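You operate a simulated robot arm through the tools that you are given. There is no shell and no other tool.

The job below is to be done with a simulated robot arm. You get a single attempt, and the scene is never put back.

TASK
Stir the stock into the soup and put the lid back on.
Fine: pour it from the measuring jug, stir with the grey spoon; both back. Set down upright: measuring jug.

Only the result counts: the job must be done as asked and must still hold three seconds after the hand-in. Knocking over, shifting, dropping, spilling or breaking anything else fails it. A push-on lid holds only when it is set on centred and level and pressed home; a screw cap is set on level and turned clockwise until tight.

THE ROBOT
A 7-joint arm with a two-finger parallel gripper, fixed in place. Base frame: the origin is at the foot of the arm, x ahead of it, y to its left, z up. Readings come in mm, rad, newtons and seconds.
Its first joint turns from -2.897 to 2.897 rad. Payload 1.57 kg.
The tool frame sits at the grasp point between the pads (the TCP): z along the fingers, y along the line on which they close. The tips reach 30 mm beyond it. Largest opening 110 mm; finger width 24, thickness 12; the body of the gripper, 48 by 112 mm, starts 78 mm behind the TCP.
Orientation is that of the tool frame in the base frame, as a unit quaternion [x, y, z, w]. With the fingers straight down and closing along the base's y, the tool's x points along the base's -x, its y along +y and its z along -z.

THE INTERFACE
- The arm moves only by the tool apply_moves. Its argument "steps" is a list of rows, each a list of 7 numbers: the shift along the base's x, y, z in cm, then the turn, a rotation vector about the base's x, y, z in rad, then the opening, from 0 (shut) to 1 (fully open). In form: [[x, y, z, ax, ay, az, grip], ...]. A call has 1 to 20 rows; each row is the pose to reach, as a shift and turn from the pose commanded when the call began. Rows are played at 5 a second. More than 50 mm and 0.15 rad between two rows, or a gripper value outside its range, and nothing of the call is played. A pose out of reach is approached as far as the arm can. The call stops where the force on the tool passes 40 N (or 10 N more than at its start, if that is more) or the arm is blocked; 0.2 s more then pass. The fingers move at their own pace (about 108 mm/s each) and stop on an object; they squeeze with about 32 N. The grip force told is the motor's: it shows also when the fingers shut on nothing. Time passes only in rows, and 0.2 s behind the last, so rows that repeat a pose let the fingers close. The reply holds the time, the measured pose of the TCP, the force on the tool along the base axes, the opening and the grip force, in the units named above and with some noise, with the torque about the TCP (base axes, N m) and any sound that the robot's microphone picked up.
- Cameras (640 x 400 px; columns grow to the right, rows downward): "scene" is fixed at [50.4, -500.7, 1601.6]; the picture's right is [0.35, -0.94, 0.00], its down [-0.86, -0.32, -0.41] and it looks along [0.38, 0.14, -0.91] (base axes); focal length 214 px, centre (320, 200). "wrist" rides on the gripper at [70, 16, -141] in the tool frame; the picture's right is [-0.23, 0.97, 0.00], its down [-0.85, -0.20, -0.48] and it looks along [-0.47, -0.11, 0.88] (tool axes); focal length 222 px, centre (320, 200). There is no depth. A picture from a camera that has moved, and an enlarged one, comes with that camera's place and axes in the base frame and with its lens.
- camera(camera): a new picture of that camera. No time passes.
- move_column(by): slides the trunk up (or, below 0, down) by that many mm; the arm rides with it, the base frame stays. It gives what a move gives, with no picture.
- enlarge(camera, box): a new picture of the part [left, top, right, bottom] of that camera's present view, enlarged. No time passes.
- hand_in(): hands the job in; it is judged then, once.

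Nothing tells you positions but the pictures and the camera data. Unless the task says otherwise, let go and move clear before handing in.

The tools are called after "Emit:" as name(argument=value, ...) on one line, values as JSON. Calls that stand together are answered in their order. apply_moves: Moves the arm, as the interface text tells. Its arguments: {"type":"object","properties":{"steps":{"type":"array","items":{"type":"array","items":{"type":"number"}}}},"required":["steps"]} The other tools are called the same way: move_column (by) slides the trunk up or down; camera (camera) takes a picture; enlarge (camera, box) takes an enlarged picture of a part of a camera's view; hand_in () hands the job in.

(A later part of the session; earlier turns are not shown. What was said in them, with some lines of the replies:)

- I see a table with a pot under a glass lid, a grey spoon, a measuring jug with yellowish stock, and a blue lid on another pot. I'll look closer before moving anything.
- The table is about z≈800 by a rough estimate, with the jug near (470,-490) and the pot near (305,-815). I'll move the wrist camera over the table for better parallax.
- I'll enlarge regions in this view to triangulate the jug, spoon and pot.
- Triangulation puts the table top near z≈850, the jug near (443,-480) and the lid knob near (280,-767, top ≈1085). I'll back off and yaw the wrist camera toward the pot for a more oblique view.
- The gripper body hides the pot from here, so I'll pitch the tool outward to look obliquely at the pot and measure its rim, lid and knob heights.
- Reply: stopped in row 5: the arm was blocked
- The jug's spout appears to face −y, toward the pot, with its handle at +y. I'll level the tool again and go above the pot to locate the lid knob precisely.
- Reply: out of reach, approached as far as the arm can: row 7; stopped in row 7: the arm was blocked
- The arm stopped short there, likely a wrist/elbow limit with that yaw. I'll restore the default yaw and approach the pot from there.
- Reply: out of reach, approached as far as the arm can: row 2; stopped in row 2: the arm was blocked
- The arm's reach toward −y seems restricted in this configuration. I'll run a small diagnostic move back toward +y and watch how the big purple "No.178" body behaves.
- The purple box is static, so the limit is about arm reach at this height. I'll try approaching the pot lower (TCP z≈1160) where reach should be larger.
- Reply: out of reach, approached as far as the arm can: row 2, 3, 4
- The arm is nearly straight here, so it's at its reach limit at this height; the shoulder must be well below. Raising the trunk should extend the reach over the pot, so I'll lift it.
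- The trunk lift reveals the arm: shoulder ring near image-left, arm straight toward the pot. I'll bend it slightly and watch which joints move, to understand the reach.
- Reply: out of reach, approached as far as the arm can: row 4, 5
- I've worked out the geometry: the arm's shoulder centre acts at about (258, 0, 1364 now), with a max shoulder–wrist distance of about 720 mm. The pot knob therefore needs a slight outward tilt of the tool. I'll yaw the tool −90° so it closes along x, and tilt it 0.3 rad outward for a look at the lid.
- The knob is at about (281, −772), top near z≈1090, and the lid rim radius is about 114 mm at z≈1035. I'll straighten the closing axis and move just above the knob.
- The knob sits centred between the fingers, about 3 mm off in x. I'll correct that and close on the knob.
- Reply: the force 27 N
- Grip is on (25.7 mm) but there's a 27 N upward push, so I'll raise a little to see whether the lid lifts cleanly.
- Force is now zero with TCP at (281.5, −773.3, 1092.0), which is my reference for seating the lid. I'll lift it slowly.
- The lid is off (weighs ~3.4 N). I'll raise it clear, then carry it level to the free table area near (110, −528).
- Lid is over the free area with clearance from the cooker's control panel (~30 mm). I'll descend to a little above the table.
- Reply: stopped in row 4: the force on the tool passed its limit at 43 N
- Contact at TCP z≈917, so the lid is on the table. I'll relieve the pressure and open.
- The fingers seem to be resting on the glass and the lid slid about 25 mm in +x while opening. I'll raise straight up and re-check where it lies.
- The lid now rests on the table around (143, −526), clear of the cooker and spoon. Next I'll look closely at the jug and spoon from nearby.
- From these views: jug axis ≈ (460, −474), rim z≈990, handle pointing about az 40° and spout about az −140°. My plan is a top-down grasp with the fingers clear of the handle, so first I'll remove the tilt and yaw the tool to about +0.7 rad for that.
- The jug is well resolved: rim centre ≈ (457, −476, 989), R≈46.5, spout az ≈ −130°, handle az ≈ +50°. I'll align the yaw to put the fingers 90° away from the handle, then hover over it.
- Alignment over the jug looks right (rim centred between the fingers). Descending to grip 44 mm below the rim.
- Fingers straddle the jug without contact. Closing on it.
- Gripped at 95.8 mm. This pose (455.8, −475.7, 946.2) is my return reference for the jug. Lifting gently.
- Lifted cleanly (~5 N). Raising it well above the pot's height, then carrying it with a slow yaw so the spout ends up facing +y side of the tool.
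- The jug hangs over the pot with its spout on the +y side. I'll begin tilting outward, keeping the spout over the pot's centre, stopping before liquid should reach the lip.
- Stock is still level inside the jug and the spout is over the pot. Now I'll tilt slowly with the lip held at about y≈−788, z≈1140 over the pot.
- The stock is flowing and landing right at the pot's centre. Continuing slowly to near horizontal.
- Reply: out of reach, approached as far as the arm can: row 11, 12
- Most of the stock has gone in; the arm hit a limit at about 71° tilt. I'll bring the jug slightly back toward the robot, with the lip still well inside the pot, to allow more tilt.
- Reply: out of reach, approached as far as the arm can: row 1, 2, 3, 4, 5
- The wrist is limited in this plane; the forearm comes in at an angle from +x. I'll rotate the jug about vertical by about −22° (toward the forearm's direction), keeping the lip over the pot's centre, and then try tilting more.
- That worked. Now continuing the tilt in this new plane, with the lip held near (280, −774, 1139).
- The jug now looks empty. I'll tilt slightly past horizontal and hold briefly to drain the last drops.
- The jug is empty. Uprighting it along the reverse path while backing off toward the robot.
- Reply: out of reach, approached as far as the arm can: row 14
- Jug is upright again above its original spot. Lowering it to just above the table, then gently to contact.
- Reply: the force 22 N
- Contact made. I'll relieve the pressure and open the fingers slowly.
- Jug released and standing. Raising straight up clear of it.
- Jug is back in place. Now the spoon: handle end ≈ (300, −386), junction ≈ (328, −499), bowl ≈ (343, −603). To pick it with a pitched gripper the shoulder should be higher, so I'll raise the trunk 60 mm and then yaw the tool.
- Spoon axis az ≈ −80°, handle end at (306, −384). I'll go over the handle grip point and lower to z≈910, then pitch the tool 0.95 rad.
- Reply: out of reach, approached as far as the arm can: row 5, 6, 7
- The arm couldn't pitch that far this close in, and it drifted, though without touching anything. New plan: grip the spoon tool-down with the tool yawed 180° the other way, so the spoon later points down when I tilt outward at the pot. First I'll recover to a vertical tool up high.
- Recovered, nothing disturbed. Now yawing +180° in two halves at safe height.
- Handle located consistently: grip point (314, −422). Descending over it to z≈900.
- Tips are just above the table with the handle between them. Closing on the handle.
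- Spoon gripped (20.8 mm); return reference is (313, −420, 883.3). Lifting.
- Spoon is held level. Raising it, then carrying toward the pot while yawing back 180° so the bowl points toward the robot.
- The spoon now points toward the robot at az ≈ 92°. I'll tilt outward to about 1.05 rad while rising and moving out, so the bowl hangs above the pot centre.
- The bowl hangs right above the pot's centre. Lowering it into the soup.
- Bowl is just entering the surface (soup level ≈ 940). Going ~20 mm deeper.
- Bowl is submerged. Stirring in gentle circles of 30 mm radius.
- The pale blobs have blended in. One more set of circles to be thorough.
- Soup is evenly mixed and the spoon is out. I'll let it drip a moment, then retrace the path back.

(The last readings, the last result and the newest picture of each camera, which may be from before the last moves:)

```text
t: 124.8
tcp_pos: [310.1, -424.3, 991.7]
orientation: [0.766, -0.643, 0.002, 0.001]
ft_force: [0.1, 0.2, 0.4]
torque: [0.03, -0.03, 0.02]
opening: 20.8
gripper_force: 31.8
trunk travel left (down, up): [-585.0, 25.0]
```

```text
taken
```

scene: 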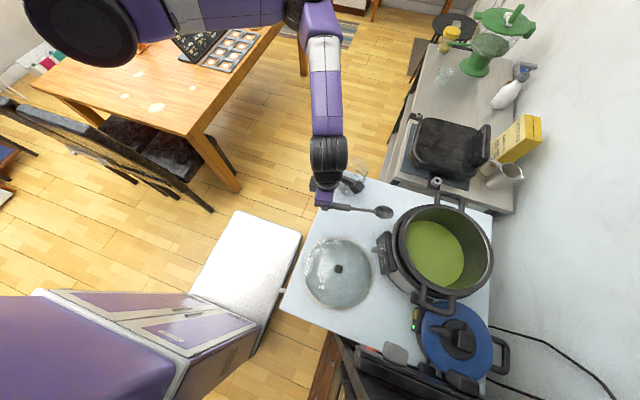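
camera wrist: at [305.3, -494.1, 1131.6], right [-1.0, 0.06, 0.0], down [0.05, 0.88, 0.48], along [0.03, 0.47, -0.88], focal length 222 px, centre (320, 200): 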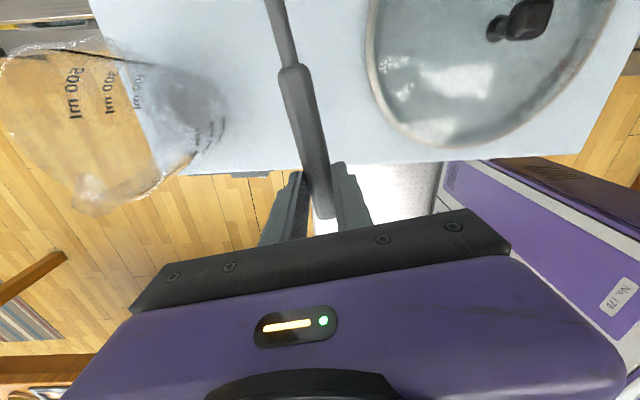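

Emit:
apply_moves(steps=[[0.3, 0.4, -3, 0, 0, 0, 0.05], [0.3, 0.4, -6, 0, 0, 0, 0.05], [0.3, 0.4, -9, 0, 0, 0, 0.05], [0.3, 0.4, -10.2, 0, 0, 0, 0.05]])

Emit:
enlarge(camera="scene", box=[290, 150, 430, 250])

Emit:
enlarge(camera="wrist", box=[220, 0, 420, 240])

```text
t: 125.8
tcp_pos: [315.5, -418.4, 890.6]
orientation: [0.765, -0.644, 0.001, 0.001]
ft_force: [-0.1, 0.9, -0.6]
torque: [0.03, 0.0, -0.03]
opening: 20.9
gripper_force: 32.6
trunk travel left (down, up): [-585.0, 25.0]
```

```text
4.00 times, centred on (360, 200) of scene
camera zoom: at [50.4, -500.7, 1601.6], right [0.35, -0.94, 0.0], down [-0.86, -0.32, -0.41], along [0.38, 0.14, -0.91], focal length 858 px, centre (160, 200)
```

zoom: 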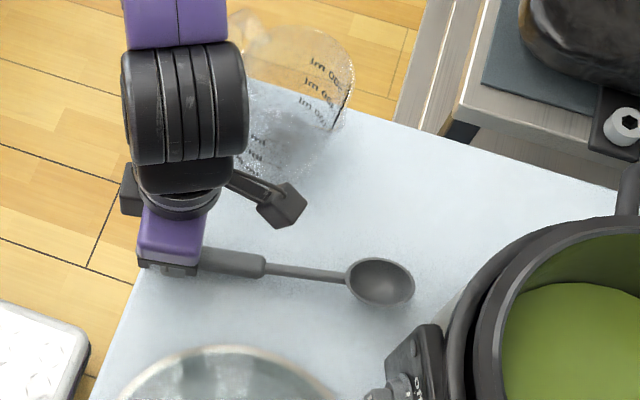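

```text
1.67 times, centred on (320, 120) of wrist
camera zoom: at [310.7, -489.1, 1031.5], right [-1.0, 0.06, 0.0], down [0.05, 0.88, 0.48], along [0.03, 0.48, -0.88], focal length 370 px, centre (320, 333)
```

zoom: 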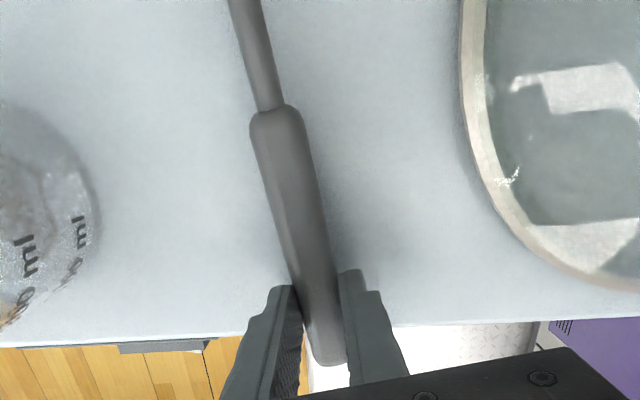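

Emit:
apply_moves(steps=[[-0.2, -0.15, -0.3, 0, 0, 0, 0.05], [-0.2, -0.15, -0.5, 0, 0, 0, 0.05], [-0.2, -0.15, -0.6, 0, 0, 0, 0.05]])

```text
t: 126.5
tcp_pos: [313.1, -420.1, 885.2]
orientation: [0.766, -0.643, 0.001, 0.001]
ft_force: [0.5, 0.4, -0.3]
torque: [0.02, 0.03, 0.03]
opening: 20.8
gripper_force: 32.5
trunk travel left (down, up): [-585.0, 25.0]
```

Emit:
apply_moves(steps=[[0, 0, -0.1, 0, 0, 0, 0.05], [0, 0, -0.2, 0, 0, 0, 0.05], [0, 0, -0.2, 0, 0, 0, 0.05]])

```text
t: 127.3
tcp_pos: [313.5, -420.0, 884.1]
orientation: [0.765, -0.643, 0.001, 0.001]
ft_force: [-0.3, 1.2, 18.0]
torque: [0.64, 0.13, -0.03]
opening: 20.7
gripper_force: 31.7
trunk travel left (down, up): [-585.0, 25.0]
```

Contact with the table. Relieving and releasing the spoon.

Emit:
apply_moves(steps=[[0, 0, 0.1, 0, 0, 0, 0.05], [0, 0, 0.1, 0, 0, 0, 0.2], [0, 0, 0.1, 0, 0, 0, 0.3], [0, 0, 0.1, 0, 0, 0, 0.45], [0, 0, 0.1, 0, 0, 0, 0.45]])

Emit:
apply_moves(steps=[[0, 0, 2, 0, 0, 0, 0.45], [0, 0, 5, 0, 0, 0, 0.45], [0, 0, 9, 0, 0, 0, 0.45], [0, 0, 13, 0, 0, 0, 0.45], [0, 0, 17, 0, 0, 0, 0.45]])

Emit:
camera(camera="wrist")

Emit:
enlarge(camera="scene", box=[290, 150, 430, 250])

```text
t: 128.6
tcp_pos: [313.1, -421.1, 883.6]
orientation: [0.765, -0.644, 0.001, 0.001]
ft_force: [-0.4, -0.5, 1.0]
torque: [-0.04, 0.01, 0.01]
opening: 49.4
gripper_force: 0.0
trunk travel left (down, up): [-585.0, 25.0]
```

```text
t: 129.8
tcp_pos: [314.9, -418.9, 1054.4]
orientation: [0.766, -0.643, 0.001, 0.001]
ft_force: [-0.4, 0.8, 0.7]
torque: [-0.01, 0.01, 0.0]
opening: 49.7
gripper_force: 0.1
trunk travel left (down, up): [-585.0, 25.0]
```

```text
taken
camera wrist: at [310.8, -489.4, 1195.7], right [-1.0, 0.06, 0.0], down [0.05, 0.88, 0.48], along [0.03, 0.48, -0.88], focal length 222 px, centre (320, 200)
```

wrist: 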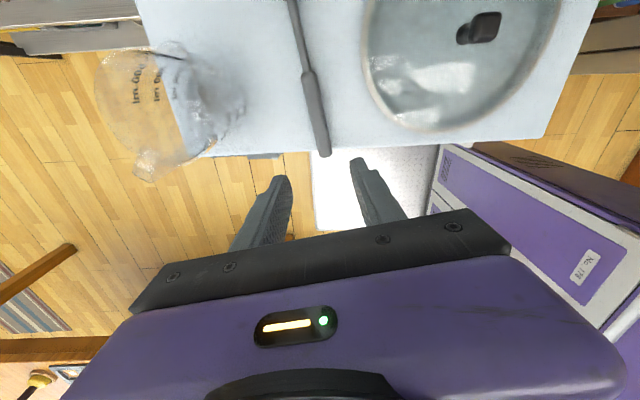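

```text
4.00 times, centred on (360, 200) of scene
camera zoom: at [50.4, -500.7, 1601.6], right [0.35, -0.94, 0.0], down [-0.86, -0.32, -0.41], along [0.38, 0.14, -0.91], focal length 858 px, centre (160, 200)
```

zoom: 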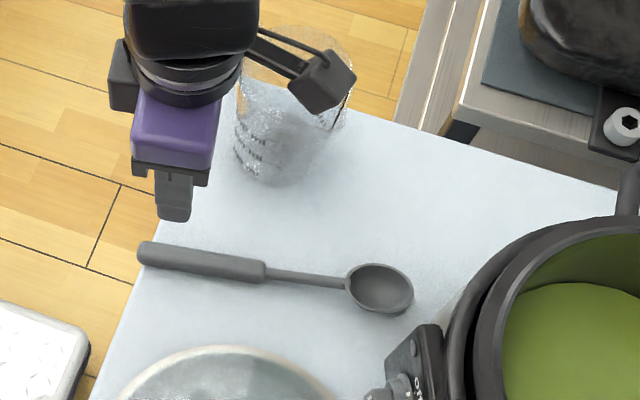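

Spoon is back exactly where it was. Now the lid: raising, lowering the trunk 60 mm back to its earlier height, then yawing back to −90°.

Emit:
apply_moves(steps=[[0, -1, 3, 0, 0, 0, 0.6], [0, -2, 6, 0, 0, 0, 0.8]])

Emit:
move_column(by=-60)

Emit:
apply_moves(steps=[[-0.5, -0.5, 0, 0, 0, -0.14, 1], [-1.5, -1, 0, 0, 0, -0.28, 1], [-2.5, -1.5, 0, 0, 0, -0.42, 1], [-3.5, -2, 0, 0, 0, -0.56, 1], [-4.5, -2.5, 0, 0, 0, -0.7, 1], [-5.5, -3, 0, 0, 0, -0.84, 1], [-6.5, -3.5, 0, 0, 0, -0.98, 1], [-7.5, -4, 0, 0, 0, -1.12, 1], [-8.5, -4.5, 0, 0, 0, -1.26, 1], [-9.5, -5, 0, 0, 0, -1.4, 1], [-10.5, -5.5, 0, 0, 0, -1.54, 1], [-11.5, -6, 0, 0, 0, -1.66, 1]])

Emit:
apply_moves(steps=[[-0.3, -0.2, 0, 0, 0, -0.14, 1], [-0.6, -0.4, 0, 0, 0, -0.28, 1], [-1, -0.6, 0, 0, 0, -0.42, 1], [-1.4, -0.8, 0, 0, 0, -0.56, 1], [-1.8, -1, 0, 0, 0, -0.7, 1], [-2.2, -1.2, 0, 0, 0, -0.84, 1], [-2.6, -1.4, 0, 0, 0, -0.98, 1], [-3, -1.6, 0, 0, 0, -1.12, 1], [-3.5, -1.8, 0, 0, 0, -1.26, 1], [-4, -2, 0, 0, 0, -1.4, 1], [-4.5, -2, 0, 0, 0, -1.54, 1], [-5, -2, 0, 0, 0, -1.66, 1]])

Emit:
camera(camera="wrist")

```text
t: 130.3
tcp_pos: [315.0, -438.4, 1114.3]
orientation: [0.766, -0.643, 0.001, 0.0]
ft_force: [0.4, 0.5, 0.6]
torque: [-0.01, 0.01, -0.01]
opening: 87.9
gripper_force: 0.0
trunk travel left (down, up): [-585.0, 25.0]
```

```text
t: 131.3
tcp_pos: [314.3, -438.9, 1054.3]
orientation: [0.766, -0.643, 0.001, 0.0]
ft_force: [0.0, 0.5, -0.2]
torque: [0.01, 0.0, 0.0]
opening: 88.0
gripper_force: 0.1
trunk travel left (down, up): [-525.0, 85.0]
```

```text
t: 133.9
tcp_pos: [199.2, -500.5, 1053.9]
orientation: [-0.041, 0.999, 0.0, -0.001]
ft_force: [0.7, -1.9, -0.2]
torque: [0.04, 0.01, -0.03]
opening: 109.8
gripper_force: 0.0
trunk travel left (down, up): [-525.0, 85.0]
```

```text
t: 136.6
tcp_pos: [148.4, -520.7, 1054.1]
orientation: [0.71, 0.705, 0.001, -0.001]
ft_force: [0.0, 0.6, 0.2]
torque: [0.03, -0.01, 0.0]
opening: 110.0
gripper_force: 0.1
trunk travel left (down, up): [-525.0, 85.0]
```

```text
taken
camera wrist: at [165.2, -450.1, 1195.3], right [0.97, -0.23, 0.0], down [-0.21, -0.85, 0.48], along [-0.11, -0.46, -0.88], focal length 222 px, centre (320, 200)
```

wrist: 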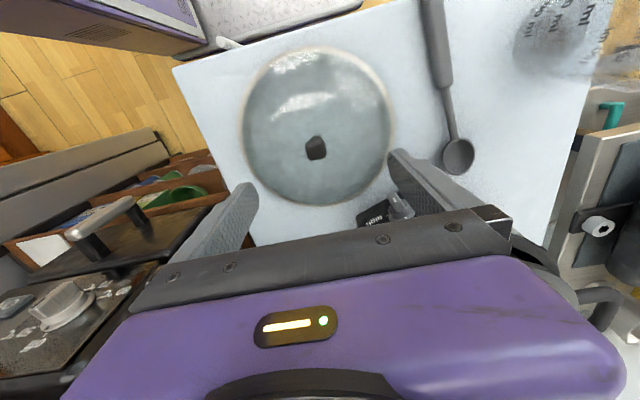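

Emit:
enlarge(camera="wrist", box=[230, 30, 410, 220])

Emit:
enlarge(camera="wrist", box=[290, 120, 345, 170])

```text
2.11 times, centred on (320, 125) of wrist
camera zoom: at [165.2, -450.1, 1195.3], right [0.97, -0.23, 0.0], down [-0.21, -0.85, 0.48], along [-0.11, -0.46, -0.88], focal length 468 px, centre (320, 358)
```

zoom: 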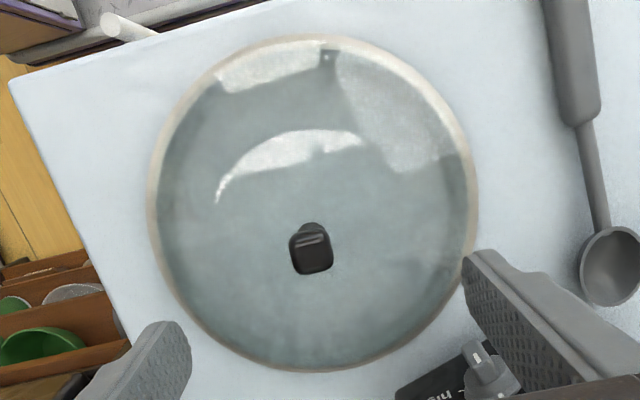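

```text
8.00 times, centred on (318, 145) of wrist
camera zoom: at [165.2, -450.1, 1195.3], right [0.97, -0.23, 0.0], down [-0.21, -0.85, 0.48], along [-0.11, -0.46, -0.88], focal length 1777 px, centre (340, 640)
```

zoom: 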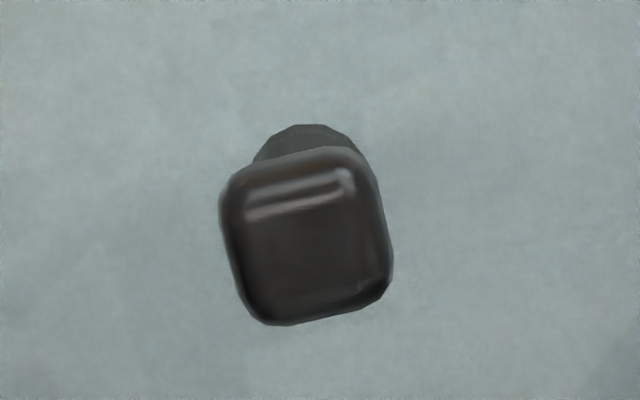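

Knob is aligned with the x axis and sits at about (142, −527). Tilting 0.3 rad and hovering over it.

Emit:
apply_moves(steps=[[-0.2, -0.2, -2, -0.1, 0, 0.002, 1], [-0.4, -0.4, -4, -0.2, 0, 0.004, 1], [-0.64, -0.63, -6, -0.302, -0.001, 0.007, 1], [-0.64, -0.63, -7.5, -0.302, -0.001, 0.007, 1]])

Emit:
enlarge(camera="wrist", box=[220, 60, 420, 240])

```text
t: 137.6
tcp_pos: [143.2, -526.5, 980.1]
orientation: [0.698, 0.7, -0.105, 0.106]
ft_force: [0.2, -0.2, -0.7]
torque: [0.03, 0.01, 0.01]
opening: 109.6
gripper_force: 0.2
trunk travel left (down, up): [-525.0, 85.0]
```

```text
2.22 times, centred on (320, 150) of wrist
camera zoom: at [158.7, -417.1, 1093.8], right [0.97, -0.21, 0.07], down [-0.2, -0.68, 0.71], along [-0.11, -0.71, -0.7], focal length 494 px, centre (320, 311)
```

zoom: 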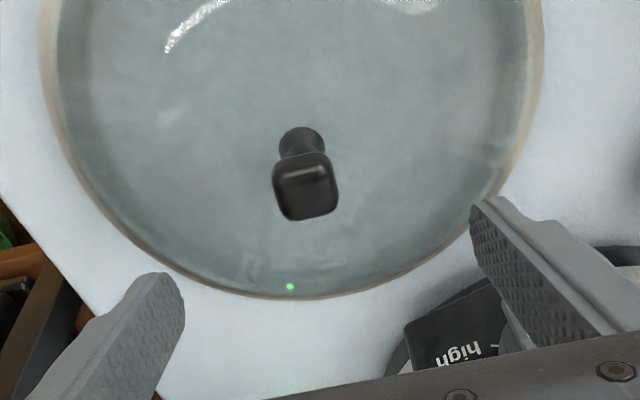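

Emit:
apply_moves(steps=[[-0.3, -0.4, -2, 0, 0, 0, 1], [-0.3, -0.4, -4, 0, 0, 0, 1], [-0.3, -0.4, -5, 0, 0, 0, 1]])

Emit:
enlarge(camera="wrist", box=[220, 100, 420, 240])

```text
t: 138.3
tcp_pos: [140.2, -530.8, 929.2]
orientation: [0.698, 0.7, -0.105, 0.107]
ft_force: [0.7, 0.1, 1.1]
torque: [0.0, -0.03, 0.02]
opening: 109.9
gripper_force: 0.1
trunk travel left (down, up): [-525.0, 85.0]
```

```text
2.86 times, centred on (320, 170) of wrist
camera zoom: at [155.2, -421.0, 1043.0], right [0.97, -0.21, 0.07], down [-0.2, -0.68, 0.71], along [-0.11, -0.7, -0.7], focal length 635 px, centre (320, 286)
```

zoom: 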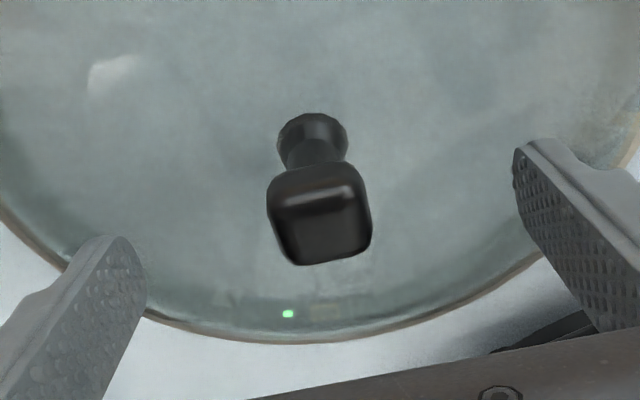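

Emit:
apply_moves(steps=[[-0.1, 0, -0.4, 0, 0, 0, 1], [-0.1, 0, -0.75, 0, 0, 0, 1], [-0.1, 0, -0.75, 0, 0, 0, 0.6], [-0.1, 0, -0.75, 0, 0, 0, 0.3], [-0.1, 0, -0.75, 0, 0, 0, 0.1], [-0.1, 0, -0.75, 0, 0, 0, 0.1], [-0.1, 0, -0.75, 0, 0, 0, 0.1]])

Emit:
enlarge(camera="wrist", box=[220, 100, 420, 240])

```text
t: 139.9
tcp_pos: [138.8, -530.1, 921.1]
orientation: [0.699, 0.7, -0.105, 0.107]
ft_force: [-0.2, -1.4, -0.1]
torque: [-0.11, -0.02, -0.04]
opening: 25.8
gripper_force: 31.6
trunk travel left (down, up): [-525.0, 85.0]
```

```text
2.86 times, centred on (320, 170) of wrist
camera zoom: at [154.8, -420.9, 1035.6], right [0.97, -0.21, 0.07], down [-0.2, -0.68, 0.71], along [-0.11, -0.7, -0.7], focal length 635 px, centre (320, 286)
```

zoom: 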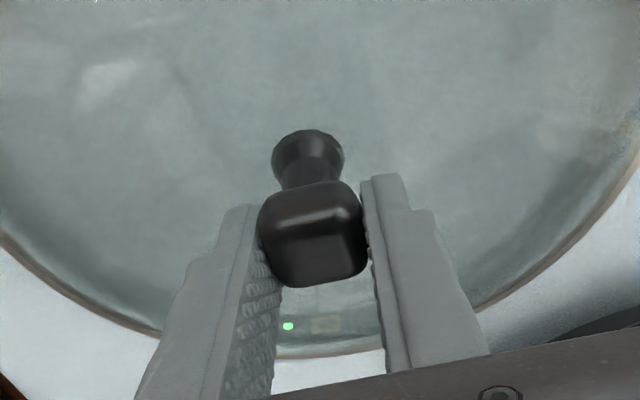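

Knob gripped with no vertical load, about 4 mm higher on the knob than before. The seat reference is therefore TCP ≈ (281.5, −773.3, 1096). Lifting the lid.

Emit:
apply_moves(steps=[[0, 0, 0.5, 0, 0, 0, 0.1], [0, 0, 1.5, 0, 0, 0, 0.1], [0, 0, 3.5, 0, 0, 0, 0.1], [0, 0, 6.5, 0, 0, 0, 0.1], [0, 0, 10, 0, 0, 0, 0.1], [0, 0, 14, 0, 0, 0, 0.1], [0, 0, 18, 0, 0, 0, 0.1], [0, 0, 22, 0, 0, 0, 0.1], [0, 0, 25, 0, 0, 0, 0.1]])

Emit:
camera(camera="scene")

Emit:
camera(camera="wrist")

```text
t: 141.9
tcp_pos: [138.4, -531.6, 1170.6]
orientation: [0.699, 0.7, -0.105, 0.106]
ft_force: [0.3, -0.2, -3.3]
torque: [-0.02, 0.02, 0.01]
opening: 25.7
gripper_force: 32.4
trunk travel left (down, up): [-525.0, 85.0]
```

```text
taken
```

scene: 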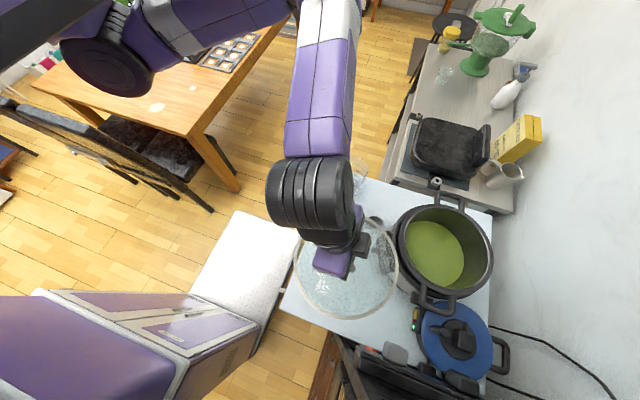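

```text
taken
camera wrist: at [154.1, -422.5, 1285.3], right [0.97, -0.22, 0.07], down [-0.2, -0.68, 0.71], along [-0.11, -0.7, -0.7], focal length 222 px, centre (320, 200)
```

wrist: 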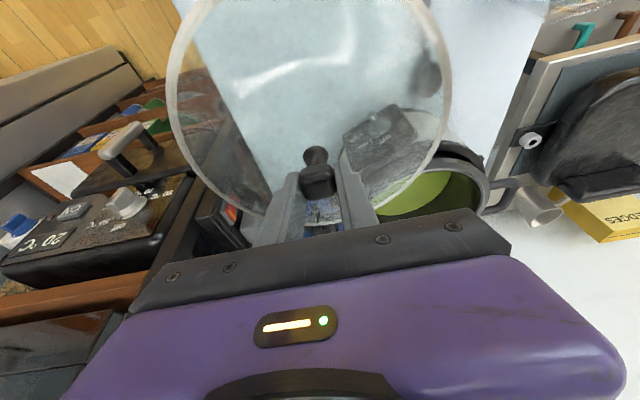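

Emit:
enlarge(camera="scene", box=[380, 170, 520, 310])

```text
2.86 times, centred on (450, 240) of scene
camera zoom: at [50.4, -500.7, 1601.6], right [0.35, -0.94, 0.0], down [-0.86, -0.32, -0.41], along [0.38, 0.14, -0.91], focal length 613 px, centre (-51, 86)
```

zoom: 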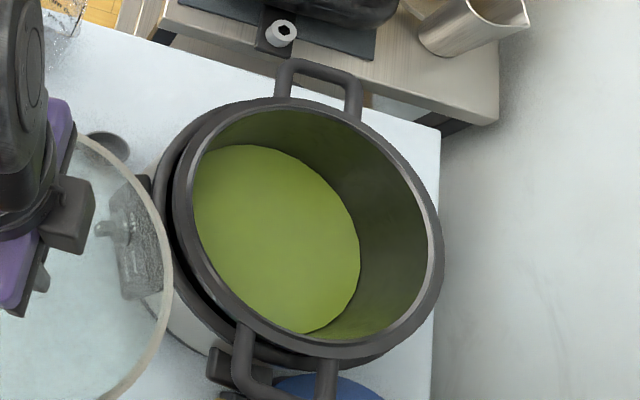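

Moving the lid back over the pot along the reverse path.

Emit:
apply_moves(steps=[[1.5, -2.4, 0.5, 0, 0, 0, 0.1], [3.3, -5.5, 1, 0, 0, 0, 0.1], [5.1, -8.6, 1, 0, 0, 0, 0.1], [6.9, -11.7, 1, 0, 0, 0, 0.1], [8.7, -14.8, 1, 0, 0, 0, 0.1], [10.5, -17.8, 1, 0, 0, 0, 0.1], [12.2, -20.6, 1, 0, 0, 0, 0.1], [13.5, -22.8, 1, 0, 0, 0, 0.1], [14.3, -24.2, 1, 0, 0, 0, 0.1], [14.3, -24.2, 0, 0, 0, 0, 0.1], [14.3, -24.2, -2, 0, 0, 0, 0.1], [14.3, -24.2, -4, 0, 0, 0, 0.1], [14.3, -24.2, -5.5, 0, 0, 0, 0.1]])

Emit:
camera(camera="wrist")

Emit:
enlarge(camera="scene", box=[380, 170, 520, 310])

```text
t: 144.8
tcp_pos: [283.1, -771.8, 1116.4]
orientation: [0.699, 0.7, -0.104, 0.106]
ft_force: [-0.8, -0.5, -4.6]
torque: [-0.03, 0.02, 0.03]
opening: 25.9
gripper_force: 32.4
trunk travel left (down, up): [-525.0, 85.0]
```

```text
taken
camera wrist: at [299.2, -662.6, 1230.9], right [0.97, -0.21, 0.07], down [-0.2, -0.68, 0.71], along [-0.11, -0.7, -0.7], focal length 222 px, centre (320, 200)
```

wrist: 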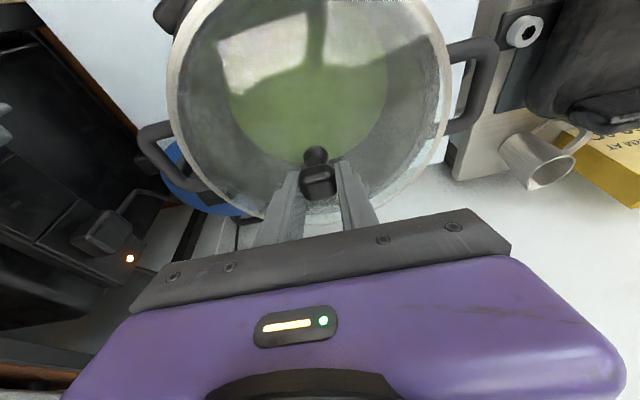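

```text
2.86 times, centred on (450, 240) of scene
camera zoom: at [50.4, -500.7, 1601.6], right [0.35, -0.94, 0.0], down [-0.86, -0.32, -0.41], along [0.38, 0.14, -0.91], focal length 613 px, centre (-51, 86)
```

zoom: 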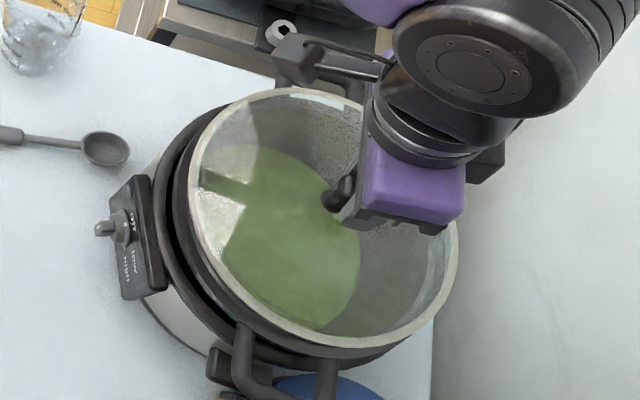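

Position matches the lift-off view. Small xy correction and a slow descent to the seat.

Emit:
apply_moves(steps=[[-0.15, -0.15, -0.5, 0, 0, 0, 0.1], [-0.15, -0.15, -1.0, 0, 0, 0, 0.1], [-0.15, -0.15, -1.4, 0, 0, 0, 0.1], [-0.15, -0.15, -1.7, 0, 0, 0, 0.1]])

```text
t: 145.8
tcp_pos: [280.9, -774.9, 1098.1]
orientation: [0.698, 0.7, -0.104, 0.106]
ft_force: [0.2, 0.0, -4.3]
torque: [0.01, 0.01, 0.01]
opening: 25.8
gripper_force: 32.1
trunk travel left (down, up): [-525.0, 85.0]
```

Emit:
apply_moves(steps=[[0.03, 0.1, -0.1, 0, 0, 0, 0.1], [0.03, 0.1, -0.2, 0, 0, 0, 0.1], [0.03, 0.1, -0.2, 0, 0, 0, 0.1]])

Emit:
enlarge(camera="wrist", box=[130, 0, 480, 240])

```text
t: 146.6
tcp_pos: [281.4, -771.3, 1098.1]
orientation: [0.699, 0.7, -0.105, 0.106]
ft_force: [-0.4, -0.8, -1.0]
torque: [0.29, -0.15, -0.01]
opening: 25.6
gripper_force: 32.3
trunk travel left (down, up): [-525.0, 85.0]
```

```text
1.67 times, centred on (305, 120) of wrist
camera zoom: at [296.7, -663.4, 1211.4], right [0.97, -0.21, 0.07], down [-0.2, -0.68, 0.71], along [-0.11, -0.7, -0.7], focal length 370 px, centre (345, 333)
```

zoom: 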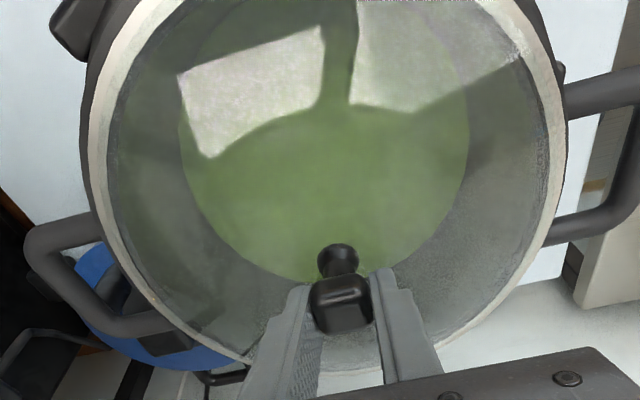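

Emit:
apply_moves(steps=[[0, 0, 0, 0, 0, 0, 0.1], [0, 0, 0, 0, 0, 0, 0.1]])

Emit:
apply_moves(steps=[[0, 0, 0, 0, 0, 0, 0.1]])

Emit:
enlarge(camera="scene", box=[380, 170, 520, 310])

```text
t: 147.2
tcp_pos: [279.8, -772.6, 1097.6]
orientation: [0.698, 0.7, -0.105, 0.107]
ft_force: [-0.1, -1.3, 1.4]
torque: [0.48, -0.08, 0.03]
opening: 25.9
gripper_force: 31.9
trunk travel left (down, up): [-525.0, 85.0]
```

```text
t: 147.6
tcp_pos: [281.8, -771.0, 1096.5]
orientation: [0.698, 0.7, -0.105, 0.107]
ft_force: [-1.2, -2.5, 2.0]
torque: [0.55, 0.01, 0.04]
opening: 25.7
gripper_force: 31.9
trunk travel left (down, up): [-525.0, 85.0]
```

```text
2.86 times, centred on (450, 240) of scene
camera zoom: at [50.4, -500.7, 1601.6], right [0.35, -0.94, 0.0], down [-0.86, -0.32, -0.41], along [0.38, 0.14, -0.91], focal length 613 px, centre (-51, 86)
```

zoom: 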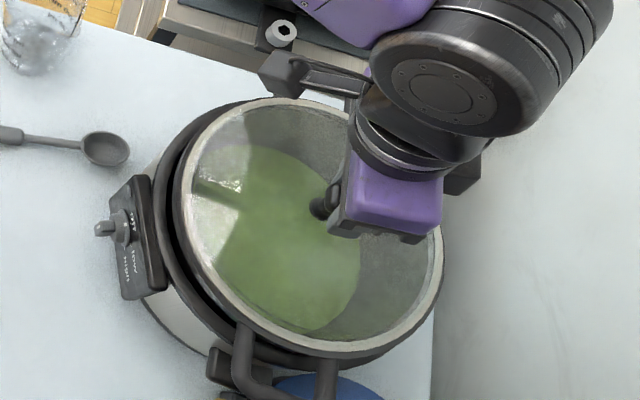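

The lid seems to touch first at its near (+y) edge. I'll lift 2 mm, shift 2 mm to −y to match the reference, and set down again.

Emit:
apply_moves(steps=[[0, 0, 0.3, 0, 0, 0, 0.1], [0, -0.2, 0.3, 0, 0, 0, 0.1], [0, -0.2, 0.3, 0, 0, 0, 0.1]])

Emit:
apply_moves(steps=[[0, 0, -0.2, 0, 0, 0, 0.1], [0, 0, -0.3, 0, 0, 0, 0.1], [0, 0, -0.4, 0, 0, 0, 0.1], [0, 0, -0.4, 0, 0, 0, 0.1]])

```text
t: 148.3
tcp_pos: [281.2, -774.3, 1099.9]
orientation: [0.699, 0.7, -0.104, 0.106]
ft_force: [0.2, 0.3, -3.1]
torque: [-0.02, 0.0, 0.02]
opening: 25.9
gripper_force: 31.8
trunk travel left (down, up): [-525.0, 85.0]
```

```text
t: 149.3
tcp_pos: [282.4, -774.8, 1097.6]
orientation: [0.699, 0.7, -0.105, 0.106]
ft_force: [0.5, -0.3, 6.4]
torque: [0.95, -0.09, -0.04]
opening: 25.7
gripper_force: 31.7
trunk travel left (down, up): [-525.0, 85.0]
```

Emit:
apply_moves(steps=[[0, 0.1, -0.1, 0, 0, 0, 0.1], [0, 0.1, -0.1, 0, 0, 0, 0.1]])

Emit:
apply_moves(steps=[[0, 0, 0, 0, 0, 0, 0.1]])

```text
t: 149.9
tcp_pos: [282.1, -775.2, 1096.5]
orientation: [0.699, 0.699, -0.106, 0.108]
ft_force: [2.2, -7.7, 16.4]
torque: [-0.16, -0.03, 0.05]
opening: 25.8
gripper_force: 32.2
trunk travel left (down, up): [-525.0, 85.0]
```

```text
t: 150.3
tcp_pos: [280.2, -773.5, 1095.4]
orientation: [0.698, 0.7, -0.106, 0.108]
ft_force: [2.2, -7.6, 18.4]
torque: [-0.05, 0.12, 0.07]
opening: 26.0
gripper_force: 31.7
trunk travel left (down, up): [-525.0, 85.0]
```

Torque has vanished and z≈1096 matches the seat, so the lid dropped in evenly. There's a small lateral load (−7.6 N in y), so I'll ease y by −1 mm and relax the downward push.

Emit:
apply_moves(steps=[[-0.02, -0.07, 0.05, 0, 0, 0, 0.1], [-0.02, -0.1, 0.05, 0, 0, 0, 0.1], [-0.02, -0.1, 0.05, 0, 0, 0, 0.1]])

```text
t: 151.2
tcp_pos: [280.5, -773.1, 1096.2]
orientation: [0.699, 0.7, -0.105, 0.106]
ft_force: [4.4, -1.5, 15.9]
torque: [-0.17, -0.09, -0.04]
opening: 25.9
gripper_force: 32.0
trunk travel left (down, up): [-525.0, 85.0]
```

Emit:
apply_moves(steps=[[0.05, 0, 0.05, 0, 0, 0, 0.1], [0.05, 0, 0.1, 0, 0, 0, 0.1], [0.05, 0, 0.1, 0, 0, 0, 0.1]])

```text
t: 151.9
tcp_pos: [280.8, -773.4, 1096.1]
orientation: [0.699, 0.7, -0.104, 0.105]
ft_force: [2.2, 2.4, 5.6]
torque: [-0.21, -0.19, 0.15]
opening: 25.8
gripper_force: 32.0
trunk travel left (down, up): [-525.0, 85.0]
```

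Now at (280.8, −773.4, 1096.1) with low forces. Opening the fingers.

Emit:
apply_moves(steps=[[0, 0, 0, 0, 0, 0, 0.3], [0, 0, 0.05, 0, 0, 0, 0.5], [0, 0, 0.1, 0, 0, 0, 0.8], [0, 0, 0.2, 0, 0, 0, 1], [0, 0, 0.2, 0, 0, 0, 1]])

Emit:
enlarge(camera="wrist", box=[130, 0, 480, 240])

```text
t: 153.2
tcp_pos: [281.4, -773.8, 1098.7]
orientation: [0.699, 0.7, -0.104, 0.107]
ft_force: [0.0, -0.3, 0.1]
torque: [0.0, -0.01, 0.03]
opening: 109.9
gripper_force: 0.1
trunk travel left (down, up): [-525.0, 85.0]
```

```text
1.67 times, centred on (305, 120) of wrist
camera zoom: at [297.2, -665.3, 1212.9], right [0.97, -0.21, 0.07], down [-0.2, -0.68, 0.71], along [-0.11, -0.7, -0.7], focal length 370 px, centre (345, 333)
```

zoom: 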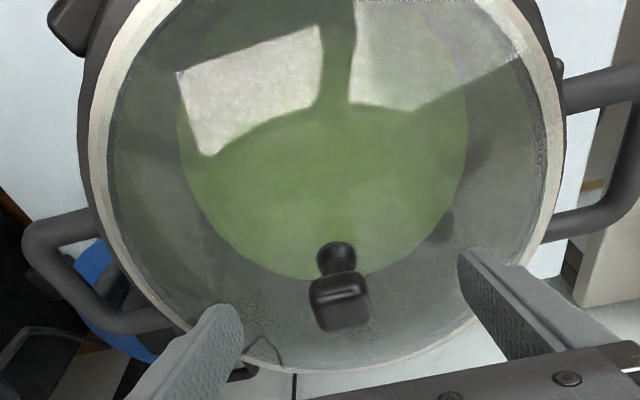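

Released cleanly with the lid undisturbed. Backing up to the same viewpoint used at the start to compare the lid's seating.

Emit:
apply_moves(steps=[[0, 0, 2, 0, 0, 0, 1], [0, 0, 5, 0, 0, 0, 1], [0.2, 1.5, 8, 0, 0, 0, 1], [0.5, 3.5, 11, 0, 0, 0, 1], [0.8, 5.7, 13.2, 0, 0, 0, 1]])

Emit:
enlarge(camera="wrist", box=[220, 60, 420, 230])

Emit:
camera(camera="wrist")

Emit:
enlarge(camera="scene", box=[360, 180, 520, 280])

```text
t: 154.3
tcp_pos: [290.3, -720.1, 1230.6]
orientation: [0.699, 0.7, -0.104, 0.105]
ft_force: [-0.6, -0.6, 0.4]
torque: [0.02, -0.01, 0.01]
opening: 109.9
gripper_force: 0.1
trunk travel left (down, up): [-525.0, 85.0]
```

```text
2.35 times, centred on (320, 145) of wrist
camera zoom: at [305.2, -609.8, 1345.2], right [0.97, -0.21, 0.07], down [-0.2, -0.68, 0.71], along [-0.11, -0.7, -0.7], focal length 523 px, centre (320, 329)
```

zoom: 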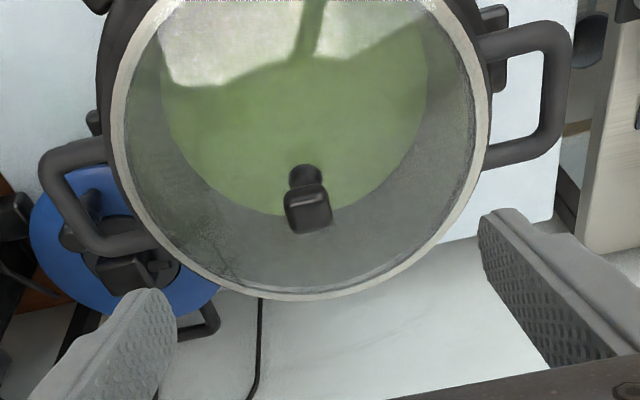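

```text
taken
camera wrist: at [305.2, -609.8, 1345.2], right [0.97, -0.21, 0.07], down [-0.2, -0.68, 0.71], along [-0.11, -0.7, -0.7], focal length 222 px, centre (320, 200)
```

wrist: 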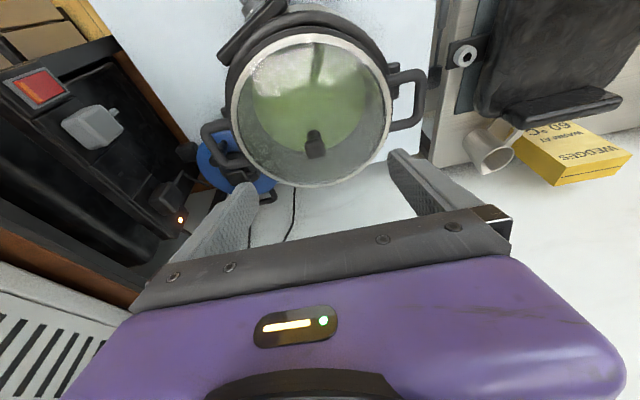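

```text
4.00 times, centred on (440, 230) of scene
camera zoom: at [50.4, -500.7, 1601.6], right [0.35, -0.94, 0.0], down [-0.86, -0.32, -0.41], along [0.38, 0.14, -0.91], focal length 858 px, centre (-160, 80)
```

zoom: 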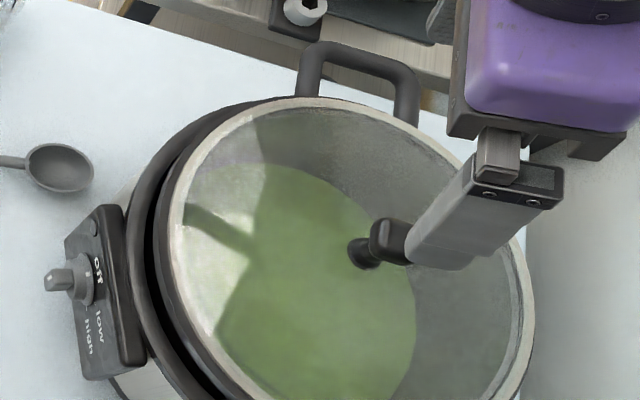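

The lid looks identical to its original seating. For assurance I'll press the knob's top gently with closed fingers.

Emit:
apply_moves(steps=[[-0.3, -1.5, 0, 0, 0, 0, 0.6], [-0.6, -3.5, -2, 0, 0, 0, 0.2], [-0.9, -5.4, -4, 0, 0, 0, 0], [-0.9, -5.4, -6.5, 0, 0, 0, 0], [-0.9, -5.4, -8.5, 0, 0, 0, 0], [-0.9, -5.4, -9.8, 0, 0, 0, 0]])

Emit:
enlarge(camera="wrist", box=[220, 60, 420, 240])

```text
t: 155.8
tcp_pos: [279.6, -772.7, 1132.5]
orientation: [0.699, 0.7, -0.105, 0.106]
ft_force: [-0.6, 0.6, -0.2]
torque: [0.01, -0.02, -0.02]
opening: 0.0
gripper_force: 21.3
trunk travel left (down, up): [-525.0, 85.0]
```

```text
2.22 times, centred on (320, 150) of wrist
camera zoom: at [296.0, -663.9, 1247.1], right [0.97, -0.21, 0.07], down [-0.2, -0.68, 0.71], along [-0.11, -0.7, -0.7], focal length 494 px, centre (320, 311)
```

zoom: 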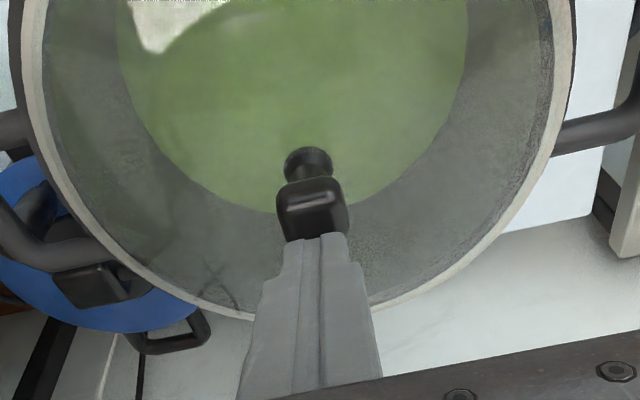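

Emit:
apply_moves(steps=[[0, 0, -0.3, 0, 0, 0, 0], [0, 0, -0.5, 0, 0, 0, 0], [0, 0, -0.7, 0, 0, 0, 0]])

```text
t: 156.6
tcp_pos: [280.0, -772.6, 1130.1]
orientation: [0.698, 0.7, -0.107, 0.108]
ft_force: [0.7, 6.1, 27.1]
torque: [0.25, -0.05, -0.19]
opening: 0.1
gripper_force: 21.3
trunk travel left (down, up): [-525.0, 85.0]
```

Pressed with about 27 N on the knob, and it's firmly home. Raising and moving clear, then checking everything.

Emit:
apply_moves(steps=[[0, 0, 1, 0, 0, 0, 0], [0, 0, 4, 0, 0, 0, 0], [0, 1.5, 8, 0, 0, 0, 0], [0, 4, 11, 0, 0, 0, 0], [0, 7, 13, 0, 0, 0, 0.3], [0, 10, 14, 0, 0, 0, 0.3], [0, 13, 15, 0, 0, 0, 0.3], [0, 16.5, 15, 0, 0, 0, 0.3], [0, 20, 15, 0, 0, 0, 0.3], [0, 23, 15, 0, 0, 0, 0.3]])

Emit:
camera(camera="scene")

Emit:
enlarge(camera="scene", box=[290, 140, 530, 290])

Emit:
camera(camera="wrist")

```text
t: 158.8
tcp_pos: [279.1, -542.5, 1275.8]
orientation: [0.699, 0.7, -0.105, 0.107]
ft_force: [-0.3, 0.4, -0.5]
torque: [0.05, -0.01, -0.01]
opening: 32.9
gripper_force: 0.0
trunk travel left (down, up): [-525.0, 85.0]
```

```text
taken
```

scene: 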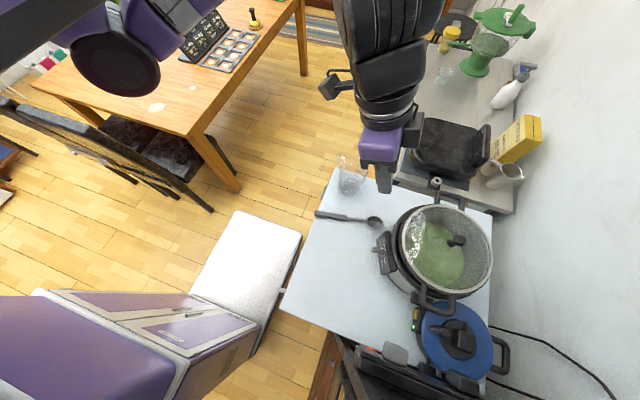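

```text
2.67 times, centred on (410, 215) of scene
camera zoom: at [50.4, -500.7, 1601.6], right [0.35, -0.94, 0.0], down [-0.86, -0.32, -0.41], along [0.38, 0.14, -0.91], focal length 572 px, centre (80, 160)
```

zoom: 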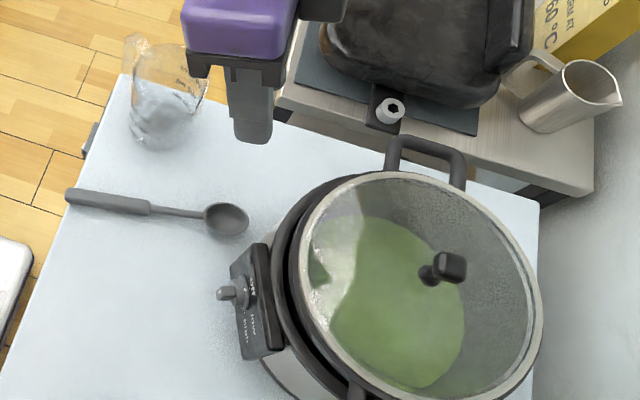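

```text
taken
camera wrist: at [294.4, -433.5, 1389.7], right [0.97, -0.21, 0.07], down [-0.2, -0.68, 0.71], along [-0.11, -0.7, -0.7], focal length 222 px, centre (320, 200)
```

wrist: 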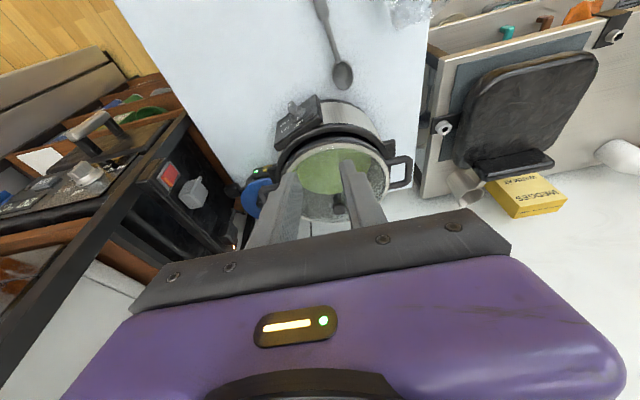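

The lid, spoon and jug all line up with their original places to within a pixel or two, the soup is mixed, and nothing is spilled on the table. The gripper is empty and clear, so I'm handing in.

Emit:
hand_in()

```text
The job is handed in.
```

I poured the stock into the soup, stirred it in with the grey spoon, and put the lid back on the pot. I've handed the job in, and no verdict has come back yet.

- **Stock:** the jug was tilted past horizontal over the pot until it looked empty. Only a small wet patch is left in the bottom, and I saw no spills on the table.
- **Stirring:** four slow circles with the bowl of the spoon under the surface. The pale patches of stock had blended in by the end.
- **Jug and spoon:** both are back where they started, with the jug standing upright. They matched the first pictures to within a pixel or two.
- **Lid:** it went back centred and level, and I pressed it down on the knob with about 27 N. It looks the same as it did at the start.

While the lid was off, I set it on the free part of the table. It slid about 30 mm when I let go, but it touched nothing.
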